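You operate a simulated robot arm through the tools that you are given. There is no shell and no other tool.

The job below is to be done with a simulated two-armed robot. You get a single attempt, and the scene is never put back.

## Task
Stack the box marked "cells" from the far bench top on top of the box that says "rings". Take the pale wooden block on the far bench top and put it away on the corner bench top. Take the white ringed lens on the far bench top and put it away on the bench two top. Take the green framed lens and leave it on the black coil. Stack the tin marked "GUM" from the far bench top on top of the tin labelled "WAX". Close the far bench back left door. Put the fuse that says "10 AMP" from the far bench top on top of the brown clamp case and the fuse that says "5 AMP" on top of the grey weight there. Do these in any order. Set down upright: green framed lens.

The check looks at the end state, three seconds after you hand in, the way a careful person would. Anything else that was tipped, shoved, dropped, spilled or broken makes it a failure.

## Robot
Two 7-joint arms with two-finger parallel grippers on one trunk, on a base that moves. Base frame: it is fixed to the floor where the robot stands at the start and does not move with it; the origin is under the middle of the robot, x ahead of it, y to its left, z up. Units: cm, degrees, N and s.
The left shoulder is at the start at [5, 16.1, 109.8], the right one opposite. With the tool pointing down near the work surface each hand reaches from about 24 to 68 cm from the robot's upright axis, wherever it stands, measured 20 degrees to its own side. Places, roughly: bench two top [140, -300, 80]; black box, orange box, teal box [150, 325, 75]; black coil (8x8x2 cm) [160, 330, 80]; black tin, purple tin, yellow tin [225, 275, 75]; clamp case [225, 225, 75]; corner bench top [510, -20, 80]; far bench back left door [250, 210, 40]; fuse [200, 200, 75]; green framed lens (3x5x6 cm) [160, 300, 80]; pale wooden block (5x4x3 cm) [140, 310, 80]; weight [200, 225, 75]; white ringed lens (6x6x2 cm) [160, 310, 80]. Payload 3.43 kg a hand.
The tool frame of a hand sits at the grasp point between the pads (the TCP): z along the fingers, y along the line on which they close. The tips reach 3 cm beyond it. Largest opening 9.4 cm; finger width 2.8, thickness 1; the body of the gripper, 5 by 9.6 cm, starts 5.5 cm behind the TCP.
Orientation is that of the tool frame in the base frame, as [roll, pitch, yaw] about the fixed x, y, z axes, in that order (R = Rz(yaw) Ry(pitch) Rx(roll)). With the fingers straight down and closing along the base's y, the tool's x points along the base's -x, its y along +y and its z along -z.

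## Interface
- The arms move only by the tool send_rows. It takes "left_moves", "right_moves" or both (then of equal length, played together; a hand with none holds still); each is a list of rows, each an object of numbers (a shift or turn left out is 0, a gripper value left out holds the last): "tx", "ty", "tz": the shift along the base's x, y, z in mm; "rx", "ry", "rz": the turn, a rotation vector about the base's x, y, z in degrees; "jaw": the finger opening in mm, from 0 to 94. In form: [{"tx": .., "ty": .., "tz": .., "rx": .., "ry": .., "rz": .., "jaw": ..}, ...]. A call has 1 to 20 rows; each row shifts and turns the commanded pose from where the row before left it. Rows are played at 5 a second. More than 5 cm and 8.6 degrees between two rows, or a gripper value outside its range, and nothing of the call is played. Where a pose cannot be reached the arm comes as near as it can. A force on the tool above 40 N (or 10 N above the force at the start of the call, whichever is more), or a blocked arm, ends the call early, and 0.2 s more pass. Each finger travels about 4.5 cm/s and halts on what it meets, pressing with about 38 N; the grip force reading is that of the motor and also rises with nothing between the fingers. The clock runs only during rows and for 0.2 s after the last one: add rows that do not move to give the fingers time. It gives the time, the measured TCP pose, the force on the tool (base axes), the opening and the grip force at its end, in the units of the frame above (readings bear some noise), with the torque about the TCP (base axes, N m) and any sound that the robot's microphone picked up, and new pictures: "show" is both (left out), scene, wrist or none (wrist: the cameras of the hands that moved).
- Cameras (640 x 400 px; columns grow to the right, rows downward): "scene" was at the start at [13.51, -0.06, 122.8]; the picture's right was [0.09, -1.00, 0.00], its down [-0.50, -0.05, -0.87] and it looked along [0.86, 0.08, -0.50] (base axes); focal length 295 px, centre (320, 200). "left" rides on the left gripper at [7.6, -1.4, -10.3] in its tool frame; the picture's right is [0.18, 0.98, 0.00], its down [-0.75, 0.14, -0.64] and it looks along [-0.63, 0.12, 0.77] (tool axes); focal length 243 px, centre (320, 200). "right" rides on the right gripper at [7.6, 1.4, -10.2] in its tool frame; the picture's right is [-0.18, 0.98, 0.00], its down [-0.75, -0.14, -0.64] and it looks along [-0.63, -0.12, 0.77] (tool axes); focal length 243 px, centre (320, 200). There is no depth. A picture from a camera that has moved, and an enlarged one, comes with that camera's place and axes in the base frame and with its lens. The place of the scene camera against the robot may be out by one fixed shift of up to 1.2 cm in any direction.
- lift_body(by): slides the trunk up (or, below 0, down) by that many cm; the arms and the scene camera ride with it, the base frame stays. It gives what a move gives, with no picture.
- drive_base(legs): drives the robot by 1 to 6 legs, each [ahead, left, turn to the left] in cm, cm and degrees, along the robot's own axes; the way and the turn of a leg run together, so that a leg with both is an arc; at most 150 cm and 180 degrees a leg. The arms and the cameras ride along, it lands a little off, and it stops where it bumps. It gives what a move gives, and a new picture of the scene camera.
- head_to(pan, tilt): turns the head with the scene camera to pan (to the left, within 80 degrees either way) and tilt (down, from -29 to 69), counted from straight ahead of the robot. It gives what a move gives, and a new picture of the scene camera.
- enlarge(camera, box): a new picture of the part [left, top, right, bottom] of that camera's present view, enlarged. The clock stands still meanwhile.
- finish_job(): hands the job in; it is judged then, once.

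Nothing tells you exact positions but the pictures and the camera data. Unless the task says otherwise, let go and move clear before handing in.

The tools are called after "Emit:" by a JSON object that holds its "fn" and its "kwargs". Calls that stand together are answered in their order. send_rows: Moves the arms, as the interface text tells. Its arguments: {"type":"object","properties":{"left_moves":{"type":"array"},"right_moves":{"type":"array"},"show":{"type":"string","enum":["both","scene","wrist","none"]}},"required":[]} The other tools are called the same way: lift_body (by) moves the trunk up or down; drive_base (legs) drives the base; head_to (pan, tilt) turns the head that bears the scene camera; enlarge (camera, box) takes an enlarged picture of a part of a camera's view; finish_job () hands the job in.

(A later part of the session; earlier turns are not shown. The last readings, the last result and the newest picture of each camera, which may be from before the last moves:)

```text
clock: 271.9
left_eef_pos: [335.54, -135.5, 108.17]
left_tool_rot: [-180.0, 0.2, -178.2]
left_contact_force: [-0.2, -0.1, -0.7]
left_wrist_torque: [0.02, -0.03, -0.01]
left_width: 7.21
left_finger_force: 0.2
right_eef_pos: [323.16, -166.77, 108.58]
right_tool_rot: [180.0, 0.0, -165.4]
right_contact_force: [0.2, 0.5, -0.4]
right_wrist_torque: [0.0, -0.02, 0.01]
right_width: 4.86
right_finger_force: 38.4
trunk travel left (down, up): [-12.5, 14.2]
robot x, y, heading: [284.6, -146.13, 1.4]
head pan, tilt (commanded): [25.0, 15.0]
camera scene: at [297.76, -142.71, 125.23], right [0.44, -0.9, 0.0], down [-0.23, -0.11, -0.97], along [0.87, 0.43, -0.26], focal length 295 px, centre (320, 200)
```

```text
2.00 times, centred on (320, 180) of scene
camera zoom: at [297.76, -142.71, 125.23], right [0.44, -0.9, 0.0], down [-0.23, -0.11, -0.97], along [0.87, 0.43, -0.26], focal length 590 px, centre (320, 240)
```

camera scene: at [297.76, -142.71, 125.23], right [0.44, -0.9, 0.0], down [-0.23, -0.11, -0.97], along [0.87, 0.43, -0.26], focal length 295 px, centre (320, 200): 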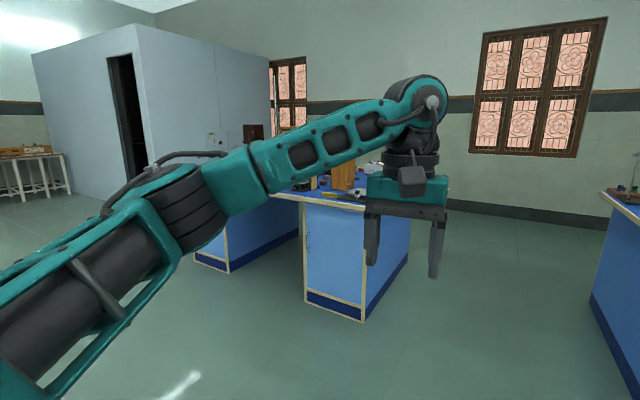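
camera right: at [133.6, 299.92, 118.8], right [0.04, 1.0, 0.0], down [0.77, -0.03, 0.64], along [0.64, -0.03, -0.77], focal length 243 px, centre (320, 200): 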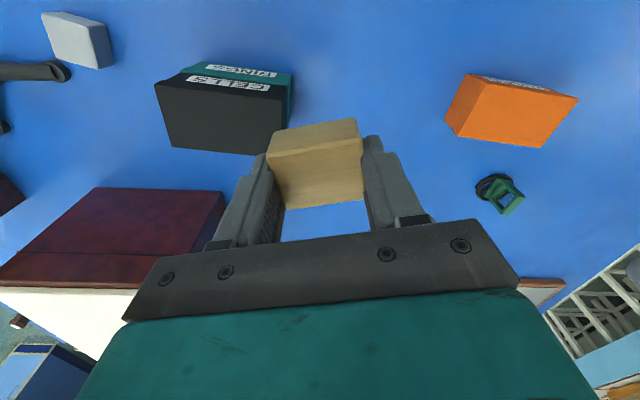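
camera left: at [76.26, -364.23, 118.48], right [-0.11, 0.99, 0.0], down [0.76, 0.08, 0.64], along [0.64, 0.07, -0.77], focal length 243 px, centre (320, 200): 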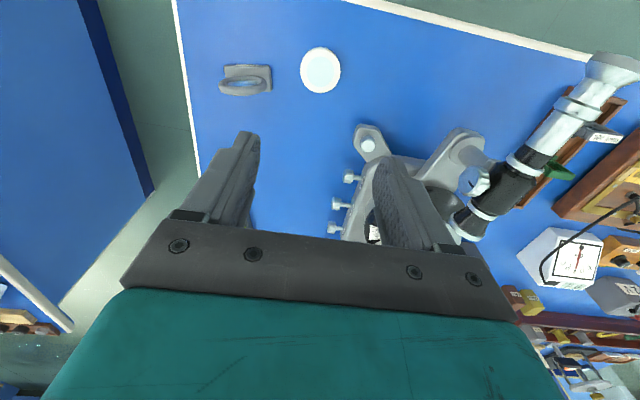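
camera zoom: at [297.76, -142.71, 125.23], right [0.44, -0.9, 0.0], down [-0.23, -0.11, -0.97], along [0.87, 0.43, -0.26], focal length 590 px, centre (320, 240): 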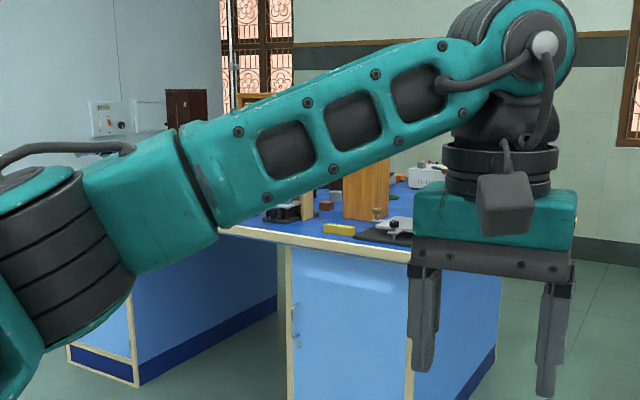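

The corner bench is ahead-left (front-right foot ≈[457, −96]). Moving diagonally to stand in front of it and look at its top.

Emit:
{"fn": "drive_base", "kwargs": {"legs": [[80, 105, 0]]}}

Emit:
{"fn": "head_to", "kwargs": {"pan": 0, "tilt": 25}}

Emit:
{"fn": "enlarge", "kwargs": {"camera": "scene", "box": [160, 60, 480, 260]}}

```text
clock: 281.5
left_eef_pos: [415.5, -29.11, 108.08]
left_tool_rot: [-179.9, 0.1, -178.8]
left_contact_force: [0.5, 0.3, 0.5]
left_wrist_torque: [-0.04, 0.02, 0.03]
left_width: 7.17
left_finger_force: 0.1
right_eef_pos: [402.67, -60.44, 108.53]
right_tool_rot: [-180.0, 0.1, -166.2]
right_contact_force: [-0.9, 1.1, 0.1]
right_wrist_torque: [-0.02, 0.01, 0.02]
right_width: 4.87
right_finger_force: 38.0
trunk travel left (down, up): [-12.5, 14.2]
robot x, y, heading: [364.68, -39.27, 0.5]
head pan, tilt (commanded): [25.0, 15.0]
camera scene: at [377.63, -36.06, 125.23], right [0.43, -0.9, 0.0], down [-0.23, -0.11, -0.97], along [0.87, 0.42, -0.26], focal length 295 px, centre (320, 200)
```

scene: 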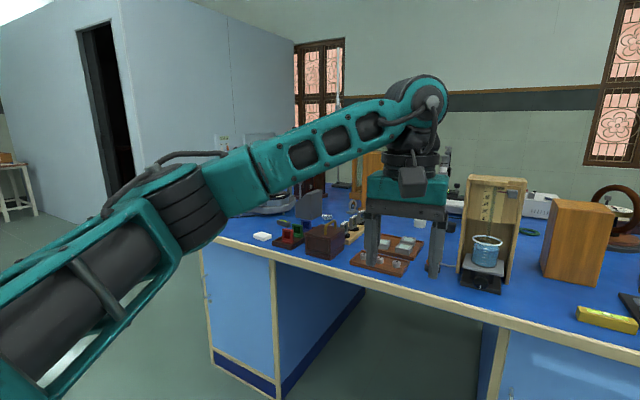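

```text
clock: 282.4
left_eef_pos: [415.42, -29.26, 108.17]
left_tool_rot: [-180.0, 0.1, -178.9]
left_contact_force: [0.6, 0.3, -0.7]
left_wrist_torque: [-0.02, 0.03, -0.01]
left_width: 7.22
left_finger_force: 0.1
right_eef_pos: [402.76, -60.49, 108.59]
right_tool_rot: [-180.0, 0.1, -166.1]
right_contact_force: [0.0, 0.3, -0.5]
right_wrist_torque: [0.01, 0.04, 0.0]
right_width: 4.89
right_finger_force: 37.9
trunk travel left (down, up): [-12.5, 14.2]
robot x, y, heading: [364.99, -39.4, 1.1]
head pan, tilt (commanded): [0.0, 25.0]
camera scene: at [378.42, -39.99, 123.61], right [0.01, -1.0, 0.0], down [-0.42, -0.01, -0.91], along [0.91, 0.01, -0.42], focal length 295 px, centre (320, 200)
```

scene: 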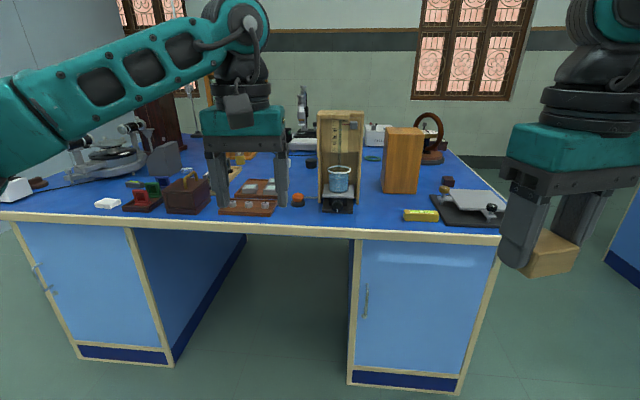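

```text
2.00 times, centred on (320, 160) of scene
camera zoom: at [378.42, -39.99, 123.61], right [0.01, -1.0, 0.0], down [-0.42, -0.01, -0.91], along [0.91, 0.01, -0.42], focal length 590 px, centre (320, 280)
```

zoom: 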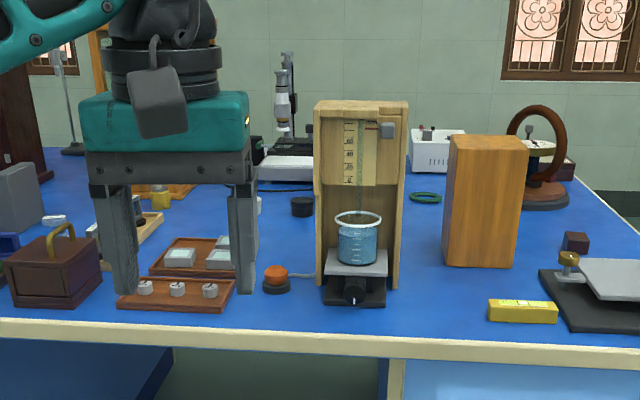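

A free patch lies at the front of the corner bench around [466, −58], between the beaker stand and the yellow box. I'll pull the left hand back, drive nearer, and check.

Emit:
{"fn": "send_rows", "kwargs": {"left_moves": [{"tx": -40, "ty": 20}, {"tx": -40, "ty": 25}, {"tx": -40, "ty": 25}, {"tx": -40, "ty": 25}, {"tx": -30, "ty": 25}, {}], "show": "none"}}

Emit:
{"fn": "drive_base", "kwargs": {"legs": [[46, -8, 0]]}}

Emit:
{"fn": "head_to", "kwargs": {"pan": -10, "tilt": 40}}

Emit:
{"fn": "enlarge", "kwargs": {"camera": "right", "box": [0, 0, 640, 400]}}

```text
clock: 283.8
left_eef_pos: [396.58, -17.27, 108.16]
left_tool_rot: [-180.0, 0.1, -178.8]
left_contact_force: [0.7, 0.2, -0.1]
left_wrist_torque: [-0.03, 0.02, 0.01]
left_width: 7.21
left_finger_force: 0.0
right_eef_pos: [402.7, -60.55, 108.55]
right_tool_rot: [-180.0, 0.0, -166.0]
right_contact_force: [-0.1, 0.0, -0.4]
right_wrist_torque: [-0.01, 0.0, 0.01]
right_width: 4.87
right_finger_force: 38.2
trunk travel left (down, up): [-12.5, 14.2]
robot x, y, heading: [364.52, -39.47, 1.0]
head pan, tilt (commanded): [0.0, 25.0]
```

```text
clock: 286.6
left_eef_pos: [442.61, -24.19, 108.2]
left_tool_rot: [-180.0, 0.0, -178.4]
left_contact_force: [0.8, 0.7, 0.2]
left_wrist_torque: [-0.01, -0.01, -0.01]
left_width: 7.18
left_finger_force: 0.0
right_eef_pos: [449.03, -67.33, 108.51]
right_tool_rot: [180.0, 0.0, -165.6]
right_contact_force: [0.8, -0.3, -0.5]
right_wrist_torque: [-0.01, 0.01, -0.01]
right_width: 4.89
right_finger_force: 37.8
trunk travel left (down, up): [-12.5, 14.2]
robot x, y, heading: [411.06, -46.77, 1.1]
head pan, tilt (commanded): [0.0, 25.0]
camera scene: at [424.6, -47.09, 123.6], right [0.02, -1.0, 0.0], down [-0.42, -0.01, -0.91], along [0.91, 0.02, -0.42], focal length 295 px, centre (320, 200)
```

scene: 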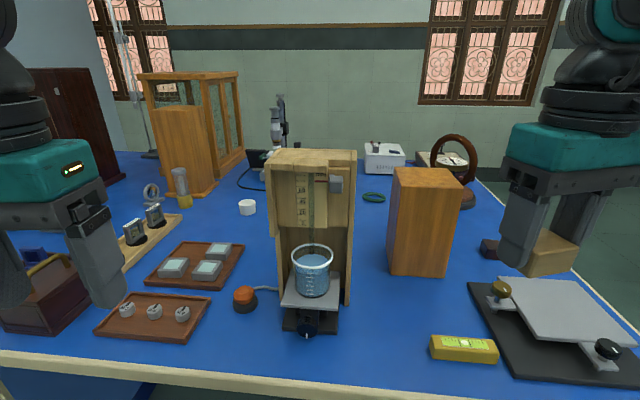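

```text
clock: 287.4
left_eef_pos: [442.67, -24.19, 108.09]
left_tool_rot: [-179.8, 0.0, -178.4]
left_contact_force: [-0.9, -0.8, -0.6]
left_wrist_torque: [0.01, 0.0, 0.0]
left_width: 7.2
left_finger_force: 0.0
right_eef_pos: [448.98, -67.25, 108.56]
right_tool_rot: [179.9, 0.0, -165.6]
right_contact_force: [0.1, -0.2, -0.1]
right_wrist_torque: [-0.05, 0.03, -0.02]
right_width: 4.89
right_finger_force: 38.1
trunk travel left (down, up): [-12.5, 14.2]
robot x, y, heading: [410.99, -46.23, 1.0]
head pan, tilt (commanded): [-10.0, 40.0]
camera scene: at [423.76, -48.57, 121.28], right [-0.15, -0.99, 0.0], down [-0.63, 0.1, -0.77], along [0.76, -0.12, -0.64], focal length 295 px, centre (320, 200)
```

scene: 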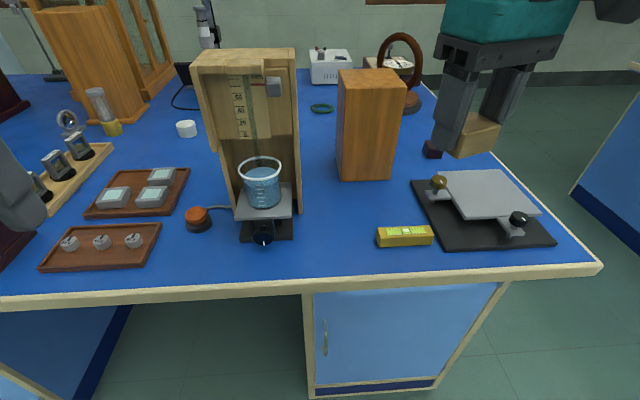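

```text
1.00 times, centred on (320, 200) of right (not enlarged: the box is as wide or as high as the picture)
camera zoom: at [441.34, -67.89, 118.88], right [-0.07, 1.0, 0.0], down [0.76, 0.05, 0.64], along [0.64, 0.04, -0.77], focal length 243 px, centre (320, 200)
```

zoom: 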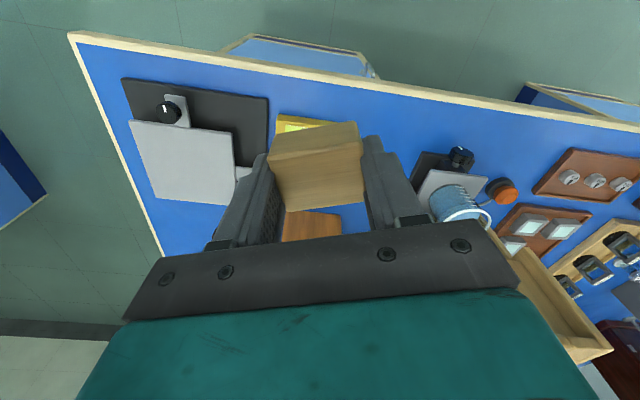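

The free patch spans y≈−49.4…−64, x≈458–478 (both cameras agree). I'll place the block at [465, −58], rotating −14° to square up, keeping clear of the tall beaker stand.

Emit:
{"fn": "send_rows", "kwargs": {"right_moves": [{"rz": -7.2, "tx": 30, "ty": 20}, {"rz": -7.2, "tx": 30, "ty": 20}, {"tx": 35, "ty": 20}, {"tx": 35, "ty": 20}, {"tx": 30, "ty": 12}, {"tz": -40}, {"tz": -40}, {}, {}], "show": "both"}}

Emit:
{"fn": "enlarge", "kwargs": {"camera": "scene", "box": [200, 80, 480, 280]}}

```text
clock: 289.4
left_eef_pos: [442.59, -24.2, 108.29]
left_tool_rot: [180.0, 0.0, -178.4]
left_contact_force: [-0.3, -0.9, -0.2]
left_wrist_torque: [0.0, 0.01, 0.01]
left_width: 7.2
left_finger_force: 0.1
right_eef_pos: [464.92, -58.26, 100.61]
right_tool_rot: [-179.9, 0.1, 180.0]
right_contact_force: [-0.1, 0.0, 0.8]
right_wrist_torque: [0.01, -0.01, 0.02]
right_width: 4.89
right_finger_force: 37.7
trunk travel left (down, up): [-12.5, 14.2]
robot x, y, heading: [410.87, -46.58, 1.2]
head pan, tilt (commanded): [-10.0, 40.0]
camera scene: at [423.76, -48.58, 121.27], right [-0.15, -0.99, 0.0], down [-0.64, 0.1, -0.77], along [0.76, -0.12, -0.64], focal length 295 px, centre (320, 200)
camera right: at [457.35, -56.83, 110.94], right [0.18, 0.98, 0.0], down [0.75, -0.14, 0.64], along [0.63, -0.12, -0.77], focal length 243 px, centre (320, 200)
```

scene: 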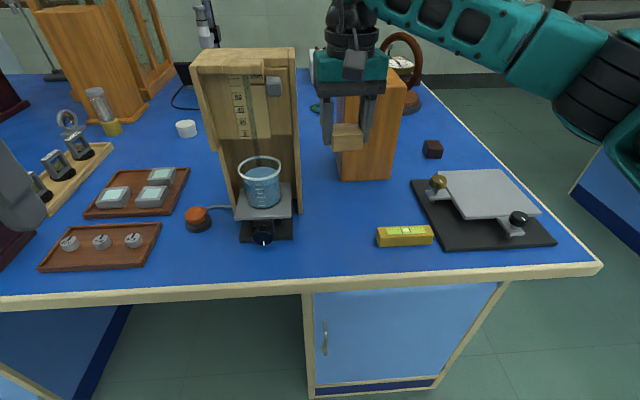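
right: 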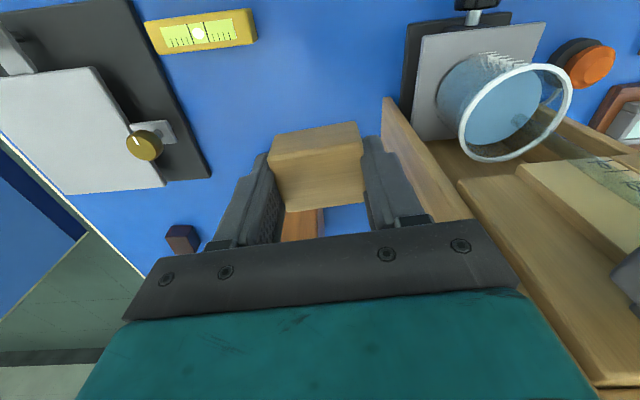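

```text
2.00 times, centred on (340, 180) of scene
camera zoom: at [423.76, -48.58, 121.27], right [-0.15, -0.99, 0.0], down [-0.64, 0.1, -0.77], along [0.76, -0.12, -0.64], focal length 590 px, centre (280, 240)
```

zoom: 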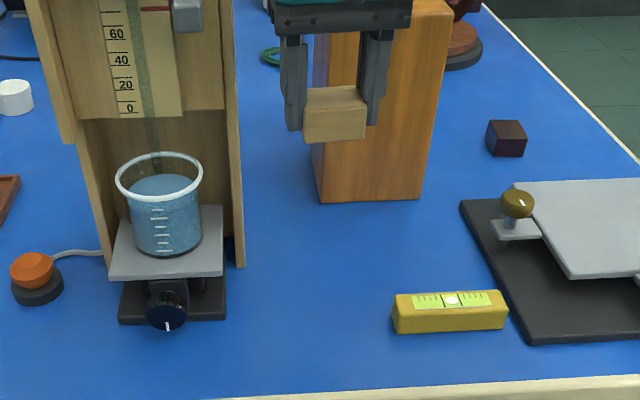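

Clearances look fine (≈2.6 cm to the stand, ≈2 cm to the yellow level). Lowering straight down.

Emit:
{"fn": "send_rows", "kwargs": {"right_moves": [{"tz": -40}, {"tz": -45}, {"tz": -45}, {"tz": -25}, {}, {}], "show": "none"}}

Emit:
{"fn": "enlarge", "kwargs": {"camera": "scene", "box": [240, 130, 440, 270]}}

```text
clock: 290.8
left_eef_pos: [442.61, -24.15, 108.33]
left_tool_rot: [179.9, 0.0, -178.4]
left_contact_force: [0.5, -0.3, -0.4]
left_wrist_torque: [-0.03, 0.02, -0.02]
left_width: 7.2
left_finger_force: 0.0
right_eef_pos: [464.91, -58.16, 85.21]
right_tool_rot: [179.9, 0.1, 180.0]
right_contact_force: [0.1, -0.5, -0.7]
right_wrist_torque: [-0.02, -0.02, -0.01]
right_width: 4.87
right_finger_force: 38.7
trunk travel left (down, up): [-12.5, 14.2]
robot x, y, heading: [410.74, -46.57, 1.3]
head pan, tilt (commanded): [-10.0, 40.0]
```

```text
2.86 times, centred on (340, 200) of scene
camera zoom: at [423.76, -48.58, 121.27], right [-0.15, -0.99, 0.0], down [-0.64, 0.1, -0.77], along [0.76, -0.12, -0.64], focal length 843 px, centre (263, 200)
```

zoom: 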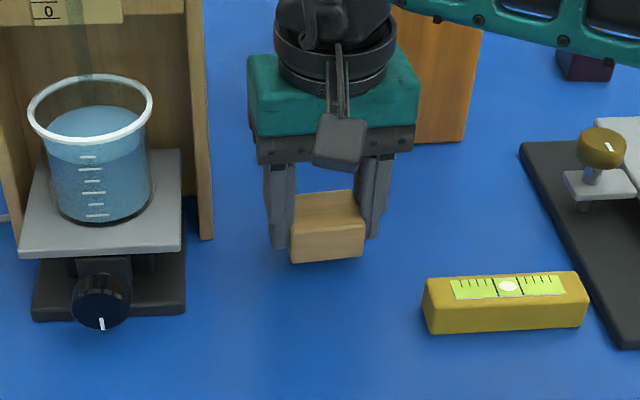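

Good position, ~1.5 cm above the top. Lowering in small steps to contact, then releasing.

Emit:
{"fn": "send_rows", "kwargs": {"right_moves": [{"tz": -8}, {}, {"tz": -5}, {}, {"tz": -3}, {}, {"tz": -2}, {}, {"tz": -2}, {}], "show": "none"}}

```text
clock: 292.9
left_eef_pos: [442.3, -24.16, 108.39]
left_tool_rot: [180.0, 0.2, -178.5]
left_contact_force: [-0.7, -0.4, 0.1]
left_wrist_torque: [0.01, -0.01, -0.02]
left_width: 7.22
left_finger_force: 0.1
right_eef_pos: [464.91, -58.09, 83.43]
right_tool_rot: [180.0, 0.5, -179.9]
right_contact_force: [-0.7, -3.8, 28.8]
right_wrist_torque: [-0.21, 0.45, 0.0]
right_width: 4.86
right_finger_force: 38.0
trunk travel left (down, up): [-12.5, 14.2]
robot x, y, heading: [410.97, -46.9, 1.4]
head pan, tilt (commanded): [-10.0, 40.0]
```

Firm contact; relieving 2 mm, opening just enough, and rising straight up.

Emit:
{"fn": "send_rows", "kwargs": {"right_moves": [{"tz": 2}, {"jaw": 56}, {"jaw": 64}, {}, {"tz": 30}, {"tz": 45}, {"tz": 45}, {"tz": 45}, {"tz": 45}, {"tz": 40}, {}], "show": "scene"}}

Emit:
{"fn": "enlarge", "kwargs": {"camera": "scene", "box": [240, 130, 440, 270]}}

```text
clock: 295.4
left_eef_pos: [442.49, -24.25, 108.23]
left_tool_rot: [-179.9, 0.1, -178.4]
left_contact_force: [-0.2, -0.4, 0.5]
left_wrist_torque: [0.01, -0.01, -0.01]
left_width: 7.2
left_finger_force: 0.1
right_eef_pos: [465.18, -57.99, 108.35]
right_tool_rot: [180.0, 0.1, -179.9]
right_contact_force: [0.0, -0.7, 0.3]
right_wrist_torque: [0.0, 0.01, 0.02]
right_width: 6.41
right_finger_force: 0.1
trunk travel left (down, up): [-12.5, 14.2]
robot x, y, heading: [410.79, -46.26, 1.2]
head pan, tilt (commanded): [-10.0, 40.0]
camera scene: at [423.76, -48.58, 121.27], right [-0.15, -0.99, 0.0], down [-0.64, 0.1, -0.77], along [0.76, -0.12, -0.64], focal length 295 px, centre (320, 200)
```

scene: 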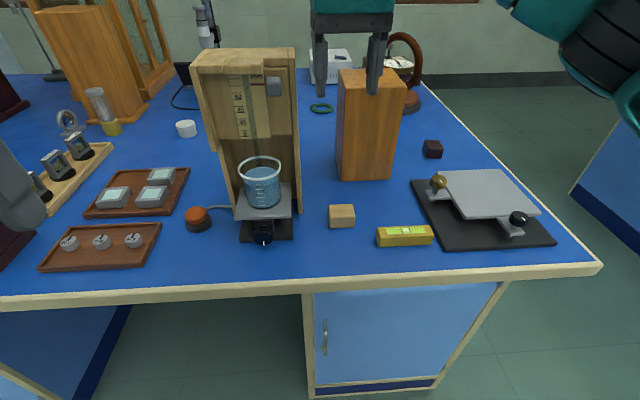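

```text
2.86 times, centred on (340, 200) of scene
camera zoom: at [423.76, -48.58, 121.27], right [-0.15, -0.99, 0.0], down [-0.64, 0.1, -0.77], along [0.76, -0.12, -0.64], focal length 843 px, centre (263, 200)
```

zoom: 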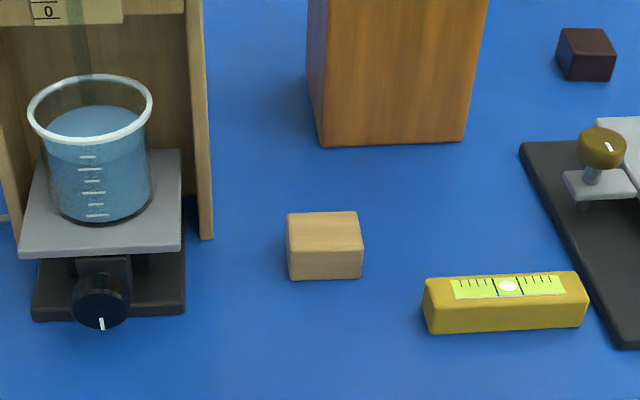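

The pale block rests on the corner bench, nothing else disturbed. Next the far bench's back side: back away, turn toward +y, and look.

Emit:
{"fn": "drive_base", "kwargs": {"legs": [[-70, 0, 0], [0, 0, 88]]}}

Emit:
{"fn": "head_to", "kwargs": {"pan": 10, "tilt": 15}}

```text
clock: 303.0
left_eef_pos: [319.14, -15.65, 108.23]
left_tool_rot: [-180.0, 0.0, -89.1]
left_contact_force: [-1.3, 0.5, -0.1]
left_wrist_torque: [0.04, 0.0, -0.02]
left_width: 7.21
left_finger_force: 0.0
right_eef_pos: [353.23, 6.41, 108.3]
right_tool_rot: [-179.9, 0.0, -90.7]
right_contact_force: [0.1, -0.3, 0.3]
right_wrist_torque: [0.04, 0.0, -0.04]
right_width: 6.39
right_finger_force: 0.0
trunk travel left (down, up): [-12.5, 14.2]
robot x, y, heading: [341.08, -47.75, 90.4]
head pan, tilt (commanded): [-10.0, 40.0]
camera scene: at [342.93, -36.14, 121.27], right [0.99, -0.16, 0.0], down [-0.11, -0.63, -0.77], along [0.13, 0.76, -0.64], focal length 295 px, centre (320, 200)
```

scene: 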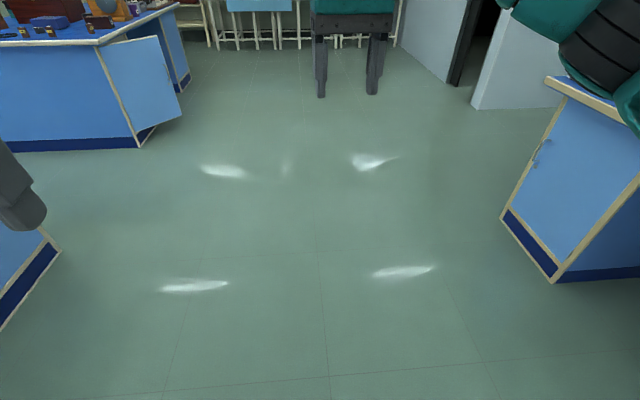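

```text
clock: 303.9
left_eef_pos: [319.12, -15.56, 108.23]
left_tool_rot: [-180.0, 0.2, -89.1]
left_contact_force: [0.0, -0.5, 0.3]
left_wrist_torque: [-0.01, 0.02, 0.01]
left_width: 7.17
left_finger_force: 0.0
right_eef_pos: [353.24, 6.49, 108.26]
right_tool_rot: [-180.0, 0.1, -90.8]
right_contact_force: [0.5, 0.7, -0.4]
right_wrist_torque: [0.02, -0.01, 0.01]
right_width: 6.42
right_finger_force: 0.0
trunk travel left (down, up): [-12.5, 14.2]
robot x, y, heading: [341.1, -47.65, 90.7]
head pan, tilt (commanded): [10.0, 15.0]
camera scene: at [339.84, -35.34, 125.22], right [0.98, 0.18, 0.0], down [0.05, -0.26, -0.97], along [-0.18, 0.95, -0.26], focal length 295 px, centre (320, 200)
```

scene: 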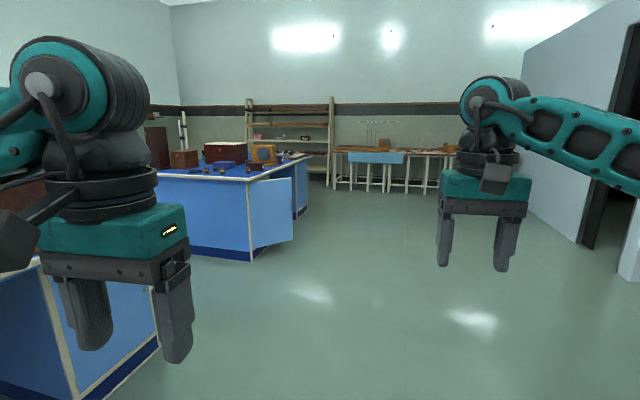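

I can see the far bench's back side with its near (left) door hanging open toward me. Driving closer along x≈341.

Emit:
{"fn": "drive_base", "kwargs": {"legs": [[140, 0, 0]]}}

Emit:
{"fn": "head_to", "kwargs": {"pan": 40, "tilt": 25}}

Emit:
{"fn": "enlarge", "kwargs": {"camera": "scene", "box": [160, 60, 480, 260]}}

```text
clock: 310.9
left_eef_pos: [317.89, 126.04, 108.22]
left_tool_rot: [179.9, 0.1, -89.1]
left_contact_force: [0.0, -0.3, -0.5]
left_wrist_torque: [0.01, 0.0, -0.02]
left_width: 7.19
left_finger_force: 0.1
right_eef_pos: [351.84, 148.11, 108.21]
right_tool_rot: [179.9, 0.1, -90.7]
right_contact_force: [0.4, -0.4, 0.6]
right_wrist_torque: [0.03, 0.01, -0.05]
right_width: 6.39
right_finger_force: 0.1
trunk travel left (down, up): [-12.5, 14.2]
robot x, y, heading: [339.56, 93.99, 90.8]
head pan, tilt (commanded): [10.0, 15.0]
camera scene: at [338.44, 106.31, 125.23], right [0.98, 0.18, 0.0], down [0.05, -0.25, -0.97], along [-0.18, 0.95, -0.26], focal length 295 px, centre (320, 200)
```

scene: 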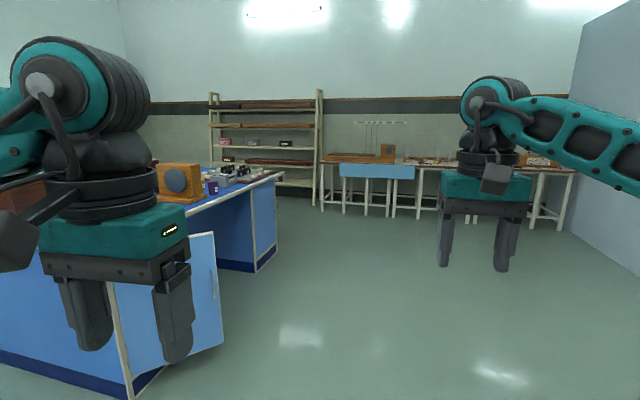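

```text
clock: 311.9
left_eef_pos: [317.7, 126.1, 108.2]
left_tool_rot: [179.9, 0.2, -89.0]
left_contact_force: [-0.4, 0.4, -0.1]
left_wrist_torque: [0.02, 0.01, 0.01]
left_width: 7.19
left_finger_force: 0.1
right_eef_pos: [351.83, 148.13, 108.3]
right_tool_rot: [180.0, 0.0, -90.7]
right_contact_force: [0.4, -0.2, -0.8]
right_wrist_torque: [0.0, -0.02, 0.0]
right_width: 6.43
right_finger_force: 0.0
trunk travel left (down, up): [-12.5, 14.2]
robot x, y, heading: [339.61, 94.04, 90.4]
head pan, tilt (commanded): [40.0, 25.0]
camera scene: at [334.16, 104.12, 123.61], right [0.76, 0.65, 0.0], down [0.27, -0.32, -0.91], along [-0.59, 0.69, -0.42], focal length 295 px, centre (320, 200)
```

scene: 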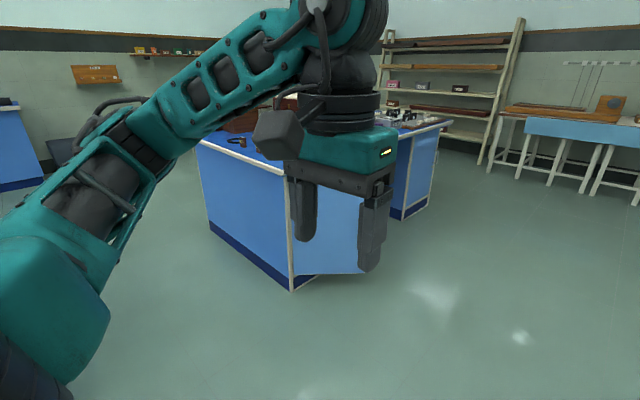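

```text
2.00 times, centred on (320, 160) of scene
camera zoom: at [334.16, 104.12, 123.61], right [0.76, 0.65, 0.0], down [0.27, -0.32, -0.91], along [-0.59, 0.69, -0.42], focal length 590 px, centre (320, 280)
```

zoom: 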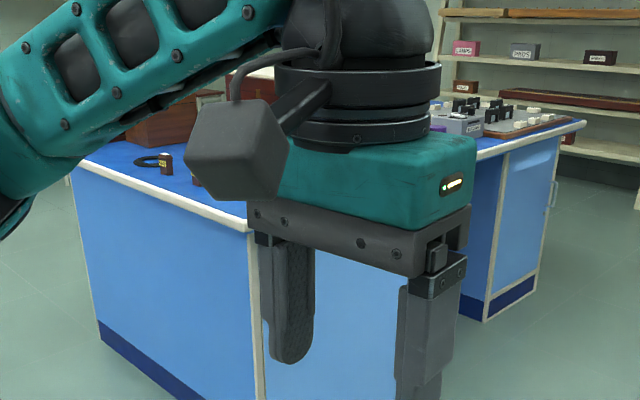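

The door is open ~45° (hinge ≈[231, 198], free edge ≈[263, 226]). I must close it before working at that end. I'll go round to stand behind the bench facing −x, clear of the door, and look.

Emit:
{"fn": "drive_base", "kwargs": {"legs": [[140, 0, 0], [0, 0, 85]]}}

Emit:
{"fn": "head_to", "kwargs": {"pan": 0, "tilt": 35}}

Emit:
{"fn": "head_to", "kwargs": {"pan": 0, "tilt": 15}}

Emit:
{"fn": "enlarge", "kwargs": {"camera": "scene", "box": [160, 60, 480, 260]}}

```text
clock: 322.4
left_eef_pos: [303.99, 213.73, 108.26]
left_tool_rot: [180.0, 0.2, -5.2]
left_contact_force: [0.7, 0.5, 0.6]
left_wrist_torque: [-0.01, 0.02, 0.0]
left_width: 7.21
left_finger_force: 0.1
right_eef_pos: [285.71, 250.02, 108.22]
right_tool_rot: [180.0, 0.2, -6.8]
right_contact_force: [0.1, -1.2, -0.3]
right_wrist_torque: [0.03, 0.01, -0.02]
right_width: 6.42
right_finger_force: 0.1
trunk travel left (down, up): [-12.5, 14.2]
robot x, y, heading: [338.0, 232.06, 174.3]
head pan, tilt (commanded): [40.0, 25.0]
camera scene: at [327.1, 226.49, 123.6], right [-0.57, 0.82, 0.0], down [0.35, 0.24, -0.91], along [-0.75, -0.51, -0.42], focal length 295 px, centre (320, 200)
```

scene: 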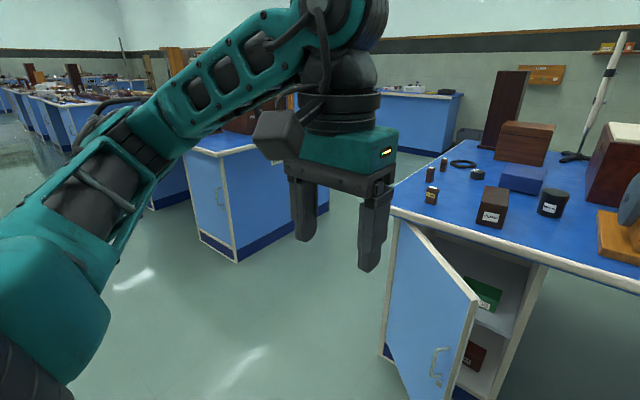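

```text
clock: 323.4
left_eef_pos: [303.87, 213.84, 108.24]
left_tool_rot: [179.9, 0.1, -5.2]
left_contact_force: [0.2, 0.6, -0.6]
left_wrist_torque: [-0.01, -0.03, 0.0]
left_width: 7.2
left_finger_force: 0.1
right_eef_pos: [285.64, 250.04, 108.27]
right_tool_rot: [179.9, 0.1, -6.7]
right_contact_force: [0.5, -1.0, -0.1]
right_wrist_torque: [-0.04, -0.01, 0.0]
right_width: 6.41
right_finger_force: 0.0
trunk travel left (down, up): [-12.5, 14.2]
robot x, y, heading: [338.33, 232.16, 174.8]
head pan, tilt (commanded): [0.0, 35.0]
camera scene: at [325.93, 232.56, 122.03], right [0.1, 1.0, 0.0], down [0.57, -0.06, -0.82], along [-0.82, 0.08, -0.57], focal length 295 px, centre (320, 200)
```

scene: 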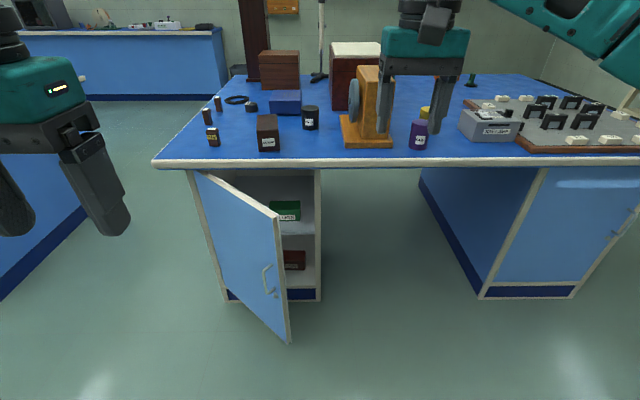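

```text
clock: 324.3
left_eef_pos: [303.89, 213.88, 108.22]
left_tool_rot: [-179.9, 0.1, -5.2]
left_contact_force: [0.6, 0.6, -0.7]
left_wrist_torque: [0.0, 0.01, -0.02]
left_width: 7.17
left_finger_force: 0.1
right_eef_pos: [285.71, 250.05, 108.28]
right_tool_rot: [-179.9, 0.1, -6.8]
right_contact_force: [0.2, -0.5, -0.1]
right_wrist_torque: [0.02, 0.01, -0.01]
right_width: 6.41
right_finger_force: 0.1
trunk travel left (down, up): [-12.5, 14.2]
robot x, y, heading: [338.16, 232.16, 174.5]
head pan, tilt (commanded): [0.0, 15.0]
camera scene: at [325.4, 232.62, 125.22], right [0.1, 1.0, 0.0], down [0.26, -0.03, -0.97], along [-0.96, 0.09, -0.26], focal length 295 px, centre (320, 200)
```

scene: 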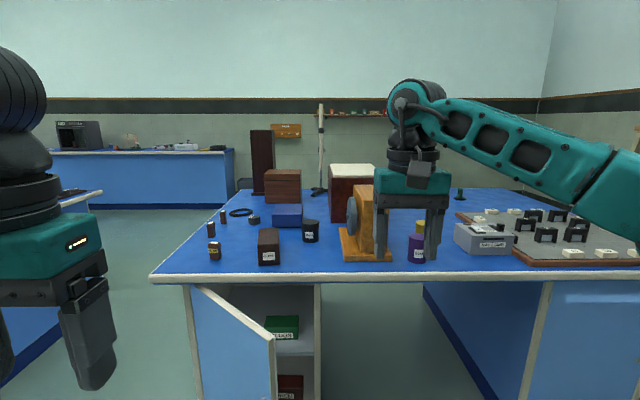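

```text
2.00 times, centred on (320, 160) of scene
camera zoom: at [325.4, 232.62, 125.22], right [0.1, 1.0, 0.0], down [0.26, -0.03, -0.97], along [-0.96, 0.09, -0.26], focal length 590 px, centre (320, 280)
```

zoom: 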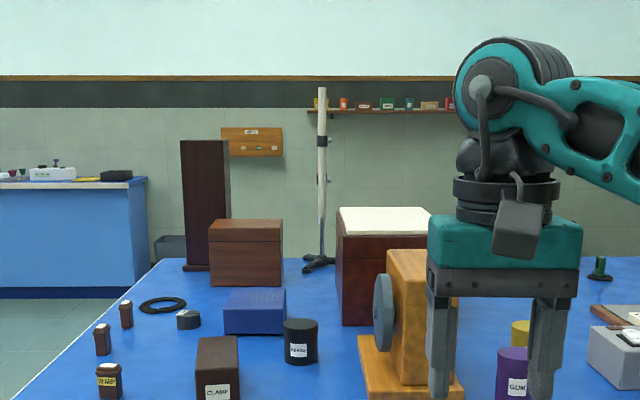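

From here: three fuses at the left (10 AMP nearest), brown CLAMP case, blue box, grey weight, black BEADS tin, purple GUM tin, a yellow tin. First the door (free edge ≈[262, 226], hinge ≈[237, 198]): I'll retract the right hand and turn the left hand to point forward so its fingertips can push under the bench overhang.

Emit:
{"fn": "send_rows", "kwargs": {"left_moves": [{"tx": -20, "rx": 0.8, "ry": 8.4, "jaw": 20}, {"tx": -20, "rx": 0.8, "ry": 8.4, "jaw": 0}, {"tx": -20, "rx": 0.8, "ry": 8.4}, {"tx": -20, "rx": 0.8, "ry": 8.4}, {"tx": -20, "rx": 0.8, "ry": 8.4}, {"tx": -20, "rx": 0.8, "ry": 8.4}, {"tx": -20, "rx": 0.8, "ry": 8.4}, {"tx": -20, "rx": 0.8, "ry": 8.4}, {"tx": -10, "rx": 0.8, "ry": 8.4}, {}, {}], "right_moves": [{"tx": 40}, {"tx": 40}, {"tx": 40}, {"tx": 30, "tz": 20}, {}, {}, {}, {}, {}, {}, {}], "show": "both"}}

```text
clock: 326.7
left_eef_pos: [286.89, 213.93, 108.29]
left_tool_rot: [-179.0, 76.1, -4.3]
left_contact_force: [0.8, -0.3, 0.8]
left_wrist_torque: [0.01, -0.01, 0.02]
left_width: 0.0
left_finger_force: 33.1
right_eef_pos: [300.64, 249.92, 110.42]
right_tool_rot: [-180.0, 0.1, -6.7]
right_contact_force: [0.4, -0.5, -0.8]
right_wrist_torque: [0.0, 0.02, 0.01]
right_width: 6.39
right_finger_force: 0.1
trunk travel left (down, up): [-12.5, 14.2]
robot x, y, heading: [338.11, 232.42, 174.3]
head pan, tilt (commanded): [0.0, 15.0]
camera scene: at [325.4, 232.62, 125.23], right [0.1, 1.0, 0.0], down [0.26, -0.03, -0.97], along [-0.96, 0.09, -0.26], focal length 295 px, centre (320, 200)
camera right: at [308.09, 247.59, 120.74], right [-0.3, -0.95, 0.0], down [-0.73, 0.23, 0.64], along [-0.61, 0.19, -0.77], focal length 243 px, centre (320, 200)
camera left: at [298.83, 214.27, 103.28], right [-0.05, -0.98, -0.18], down [0.43, -0.19, 0.89], along [-0.9, -0.04, 0.43], focal length 243 px, centre (320, 200)
```

scene: 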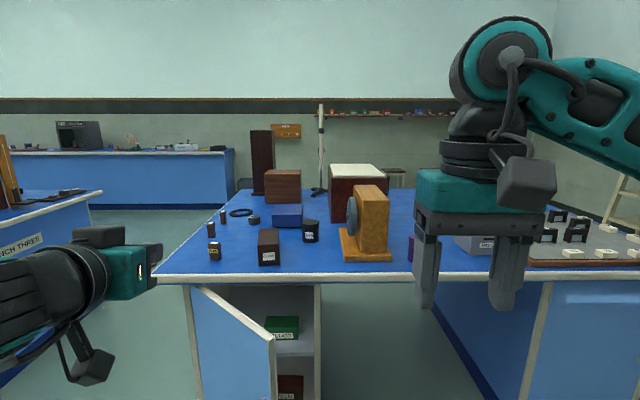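
right: 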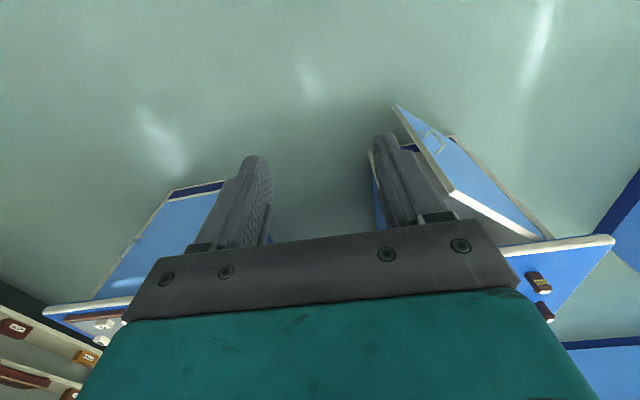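
left: 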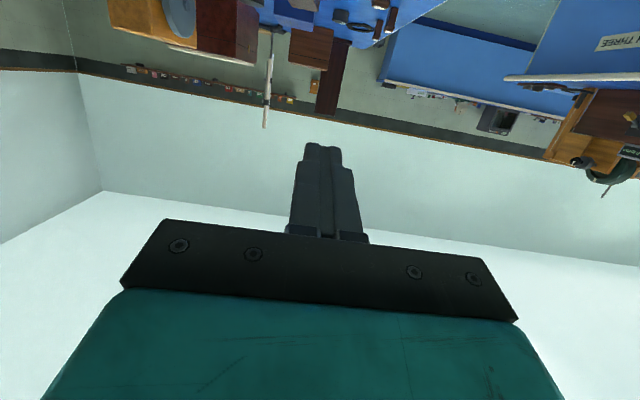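

Left hand now points forward, 15° down. Lowering the trunk, then the hand to door height while pulling it back a bit.

Emit:
{"fn": "lift_body", "kwargs": {"by": -11}}

Emit:
{"fn": "send_rows", "kwargs": {"left_moves": [{"tz": -40, "tx": 15}, {"tz": -40, "tx": 15}, {"tz": -40, "tx": 15, "ty": 10}, {"tz": -40, "tx": 15, "ty": 10}, {"tz": -40, "tx": 15, "ty": 10}, {"tz": -40, "tx": 15, "ty": 10}, {"tz": -40, "tx": 10, "ty": 10}, {"tz": -40, "ty": 10}, {}, {}], "show": "scene"}}

```text
clock: 328.1
left_eef_pos: [287.02, 213.91, 97.19]
left_tool_rot: [-179.0, 76.1, -4.4]
left_contact_force: [-0.3, -0.4, 0.6]
left_wrist_torque: [-0.02, 0.02, 0.02]
left_width: 0.01
left_finger_force: 33.5
right_eef_pos: [300.66, 249.91, 99.43]
right_tool_rot: [-180.0, 0.1, -6.8]
right_contact_force: [0.2, 0.3, 0.8]
right_wrist_torque: [-0.02, -0.03, -0.01]
right_width: 6.39
right_finger_force: 0.0
trunk travel left (down, up): [-1.5, 25.2]
robot x, y, heading: [337.67, 232.19, 174.4]
head pan, tilt (commanded): [0.0, 15.0]
```

```text
clock: 330.3
left_eef_pos: [288.58, 212.67, 94.26]
left_tool_rot: [-179.0, 75.7, -4.5]
left_contact_force: [-0.3, -0.1, 0.8]
left_wrist_torque: [-0.02, -0.03, 0.01]
left_width: 0.0
left_finger_force: 32.8
left hand out of reach, approached as far as the arm can: row 1, 2, 3, 4, 5, 6, 7, 8
right_eef_pos: [300.71, 249.87, 99.42]
right_tool_rot: [180.0, 0.1, -6.8]
right_contact_force: [-0.2, -0.4, 0.3]
right_wrist_torque: [0.02, -0.03, 0.01]
right_width: 6.41
right_finger_force: 0.1
trunk travel left (down, up): [-1.5, 25.2]
robot x, y, heading: [338.23, 232.35, 174.3]
head pan, tilt (commanded): [0.0, 15.0]
camera scene: at [325.4, 232.62, 114.23], right [0.1, 1.0, 0.0], down [0.26, -0.03, -0.97], along [-0.96, 0.09, -0.26], focal length 295 px, centre (320, 200)
```

scene: 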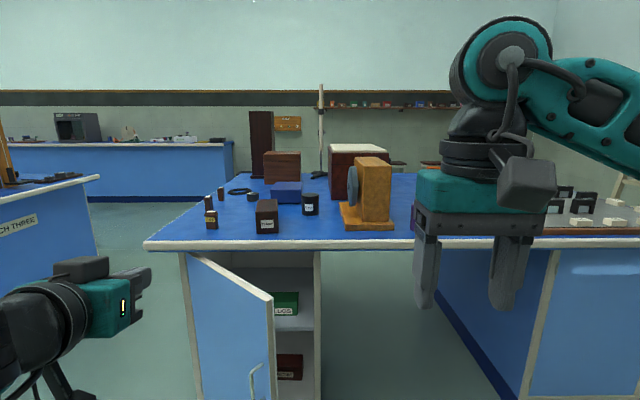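

That pose can't go lower; I'll tilt the hand to ~45° down (more natural reach, still clears the overhang) and then lower.

Emit:
{"fn": "send_rows", "kwargs": {"left_moves": [{"rx": -0.75, "ry": -7.6}, {"rx": -0.75, "ry": -7.6}, {"rx": -0.75, "ry": -7.6}, {"rx": -0.75, "ry": -7.6}, {"tz": -40}, {"tz": -40}, {"tz": -40}, {"tz": -40}, {"tz": -40}, {"tz": -40}, {"tz": -40}, {}], "show": "scene"}}

```text
clock: 332.9
left_eef_pos: [288.63, 212.8, 68.01]
left_tool_rot: [-179.6, 45.2, -5.4]
left_contact_force: [0.2, -0.2, 0.3]
left_wrist_torque: [-0.02, -0.01, 0.02]
left_width: 0.0
left_finger_force: 33.0
left hand out of reach, approached as far as the arm can: row 11
right_eef_pos: [300.63, 249.97, 99.34]
right_tool_rot: [-179.9, 0.2, -6.8]
right_contact_force: [0.4, -0.1, -0.3]
right_wrist_torque: [-0.01, -0.03, 0.01]
right_width: 6.39
right_finger_force: 0.1
trunk travel left (down, up): [-1.5, 25.2]
robot x, y, heading: [338.19, 232.11, 174.2]
head pan, tilt (commanded): [0.0, 15.0]
camera scene: at [325.4, 232.62, 114.23], right [0.1, 1.0, 0.0], down [0.26, -0.03, -0.97], along [-0.96, 0.09, -0.26], focal length 295 px, centre (320, 200)
```

scene: 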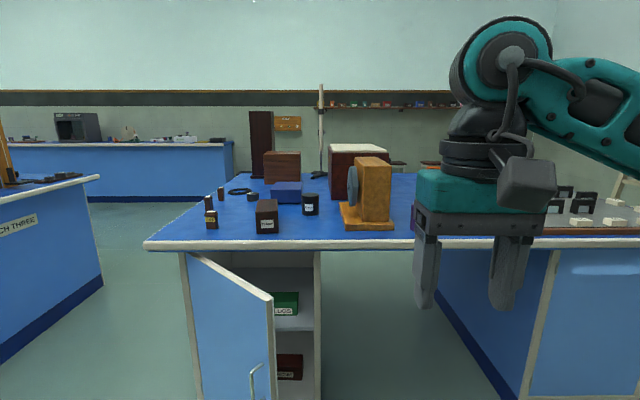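

Hand is at z≈68, pitched 45°. I'll shift it toward the door's free-edge side and drive ahead 20 cm, then check contact geometry with the head camera.

Emit:
{"fn": "send_rows", "kwargs": {"left_moves": [{"ty": 30}, {"ty": 30}, {}], "show": "none"}}

Emit:
{"fn": "drive_base", "kwargs": {"legs": [[19, 0, 0]]}}

Emit:
{"fn": "head_to", "kwargs": {"pan": 10, "tilt": 50}}

```text
clock: 333.7
left_eef_pos: [288.62, 218.83, 67.66]
left_tool_rot: [-179.9, 45.5, -5.2]
left_contact_force: [0.5, -0.6, -0.3]
left_wrist_torque: [0.02, 0.0, -0.01]
left_width: 0.0
left_finger_force: 33.2
right_eef_pos: [300.68, 249.91, 99.44]
right_tool_rot: [180.0, 0.1, -6.8]
right_contact_force: [-0.4, -0.7, 0.4]
right_wrist_torque: [-0.01, -0.01, 0.02]
right_width: 6.4
right_finger_force: 0.1
trunk travel left (down, up): [-1.5, 25.2]
robot x, y, heading: [338.34, 232.34, 174.4]
head pan, tilt (commanded): [0.0, 15.0]
```

```text
clock: 335.2
left_eef_pos: [269.95, 220.81, 67.72]
left_tool_rot: [-179.9, 45.5, -5.2]
left_contact_force: [-1.1, -0.2, 0.2]
left_wrist_torque: [0.0, -0.01, -0.01]
left_width: 0.0
left_finger_force: 32.6
right_eef_pos: [282.01, 251.92, 99.46]
right_tool_rot: [-180.0, 0.1, -7.0]
right_contact_force: [0.2, 0.7, -0.1]
right_wrist_torque: [0.02, -0.01, 0.05]
right_width: 6.42
right_finger_force: 0.0
trunk travel left (down, up): [-1.5, 25.2]
robot x, y, heading: [319.35, 234.27, 174.1]
head pan, tilt (commanded): [0.0, 15.0]
camera scene: at [306.73, 234.49, 114.22], right [0.1, 0.99, 0.0], down [0.26, -0.03, -0.97], along [-0.96, 0.1, -0.26], focal length 295 px, centre (320, 200)
```

scene: 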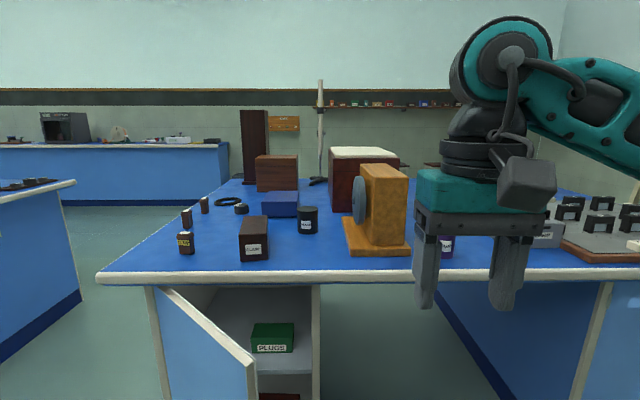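

```text
clock: 336.2
left_eef_pos: [269.98, 220.68, 67.67]
left_tool_rot: [180.0, 45.5, -5.2]
left_contact_force: [-0.8, 0.9, 0.2]
left_wrist_torque: [-0.04, -0.03, -0.03]
left_width: 0.03
left_finger_force: 32.5
right_eef_pos: [282.09, 251.93, 99.4]
right_tool_rot: [179.9, 0.1, -7.0]
right_contact_force: [-0.8, -0.1, 0.3]
right_wrist_torque: [-0.01, -0.01, 0.01]
right_width: 6.39
right_finger_force: 0.1
trunk travel left (down, up): [-1.5, 25.2]
robot x, y, heading: [319.41, 234.11, 174.3]
head pan, tilt (commanded): [10.0, 50.0]
camera scene: at [308.35, 232.99, 108.86], right [-0.07, 1.0, 0.0], down [0.76, 0.06, -0.64], along [-0.64, -0.05, -0.77], focal length 295 px, centre (320, 200)
```

scene: 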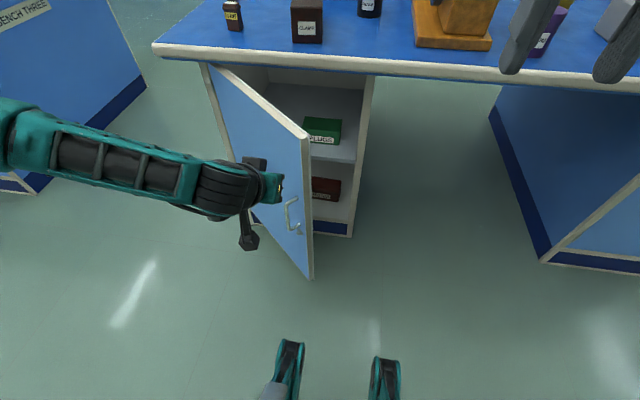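

The hand is beside the door's outer face near its free edge, above the handle. I'll push gently with the arm in −x.

Emit:
{"fn": "send_rows", "kwargs": {"left_moves": [{"tx": -20}, {"tx": -20}, {"tx": -20}, {"tx": -20}, {"tx": -20}, {"tx": -20}, {"tx": -15}, {}], "show": "scene"}}

```text
clock: 338.0
left_eef_pos: [256.39, 220.79, 67.65]
left_tool_rot: [-180.0, 45.6, -5.2]
left_contact_force: [-0.7, -0.2, -0.6]
left_wrist_torque: [-0.01, 0.0, 0.01]
left_width: 0.0
left_finger_force: 32.9
right_eef_pos: [282.03, 251.95, 99.44]
right_tool_rot: [-180.0, 0.1, -7.0]
right_contact_force: [0.1, -0.2, 0.1]
right_wrist_torque: [-0.01, -0.02, 0.0]
right_width: 6.39
right_finger_force: 0.0
trunk travel left (down, up): [-1.5, 25.2]
robot x, y, heading: [319.58, 234.14, 174.3]
head pan, tilt (commanded): [10.0, 50.0]
camera scene: at [308.35, 232.99, 108.85], right [-0.07, 1.0, 0.0], down [0.76, 0.06, -0.64], along [-0.64, -0.05, -0.77], focal length 295 px, centre (320, 200)
```

scene: 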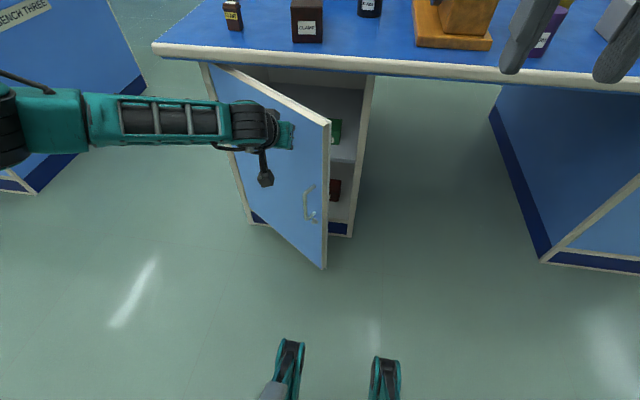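

The door swings easily. I'll drive 9 cm ahead to continue the push with good reach.

Emit:
{"fn": "drive_base", "kwargs": {"legs": [[9, 0, 0]]}}

```text
clock: 339.1
left_eef_pos: [247.52, 221.79, 67.69]
left_tool_rot: [-180.0, 45.5, -5.4]
left_contact_force: [0.6, 0.3, 0.3]
left_wrist_torque: [-0.01, -0.01, -0.02]
left_width: 0.02
left_finger_force: 33.0
right_eef_pos: [273.08, 252.73, 99.38]
right_tool_rot: [-180.0, 0.2, -7.0]
right_contact_force: [-0.5, -1.7, 0.4]
right_wrist_torque: [0.0, 0.0, 0.0]
right_width: 6.39
right_finger_force: 0.1
trunk travel left (down, up): [-1.5, 25.2]
robot x, y, heading: [310.7, 235.04, 174.4]
head pan, tilt (commanded): [10.0, 50.0]
camera scene: at [299.45, 233.88, 108.85], right [-0.07, 1.0, 0.0], down [0.76, 0.06, -0.64], along [-0.64, -0.05, -0.77], focal length 295 px, centre (320, 200)
```

scene: 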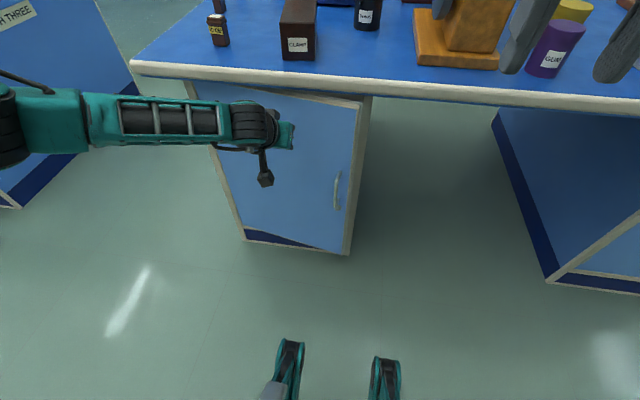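

Almost shut. I'll move nearer the handle side for leverage and push the last few centimetres in small steps.

Emit:
{"fn": "send_rows", "kwargs": {"left_moves": [{"tx": 15, "ty": 20}, {"ty": 30}, {"ty": 20}, {"tx": -20}, {"tx": -15}, {"tx": -10}, {"tx": -10}, {"tx": -10}, {}], "show": "scene"}}

Emit:
{"fn": "enlarge", "kwargs": {"camera": "scene", "box": [200, 40, 440, 260]}}

```text
clock: 341.1
left_eef_pos: [242.65, 228.55, 67.85]
left_tool_rot: [-179.9, 45.5, -5.2]
left_contact_force: [-0.2, 0.2, -0.8]
left_wrist_torque: [0.01, -0.01, 0.01]
left_width: 0.0
left_finger_force: 33.2
right_eef_pos: [273.18, 252.62, 99.28]
right_tool_rot: [-180.0, 0.1, -7.0]
right_contact_force: [0.0, -0.2, -0.7]
right_wrist_torque: [0.01, -0.01, -0.01]
right_width: 6.41
right_finger_force: 0.0
trunk travel left (down, up): [-1.5, 25.2]
robot x, y, heading: [310.84, 235.17, 174.2]
head pan, tilt (commanded): [10.0, 50.0]
camera scene: at [299.46, 233.88, 108.85], right [-0.07, 1.0, 0.0], down [0.76, 0.06, -0.64], along [-0.64, -0.05, -0.77], focal length 295 px, centre (320, 200)
```

scene: 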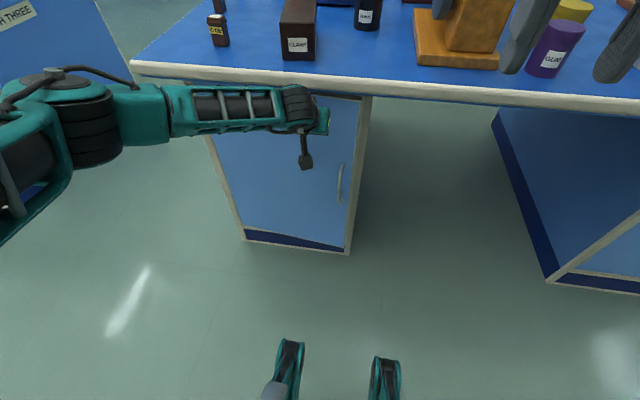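

```text
1.82 times, centred on (320, 150) of scene
camera zoom: at [299.46, 233.88, 108.85], right [-0.07, 1.0, 0.0], down [0.76, 0.06, -0.64], along [-0.64, -0.05, -0.77], focal length 537 px, centre (320, 291)
```

zoom: 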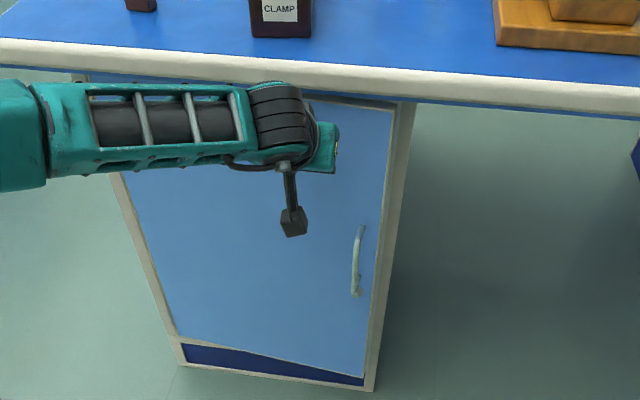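

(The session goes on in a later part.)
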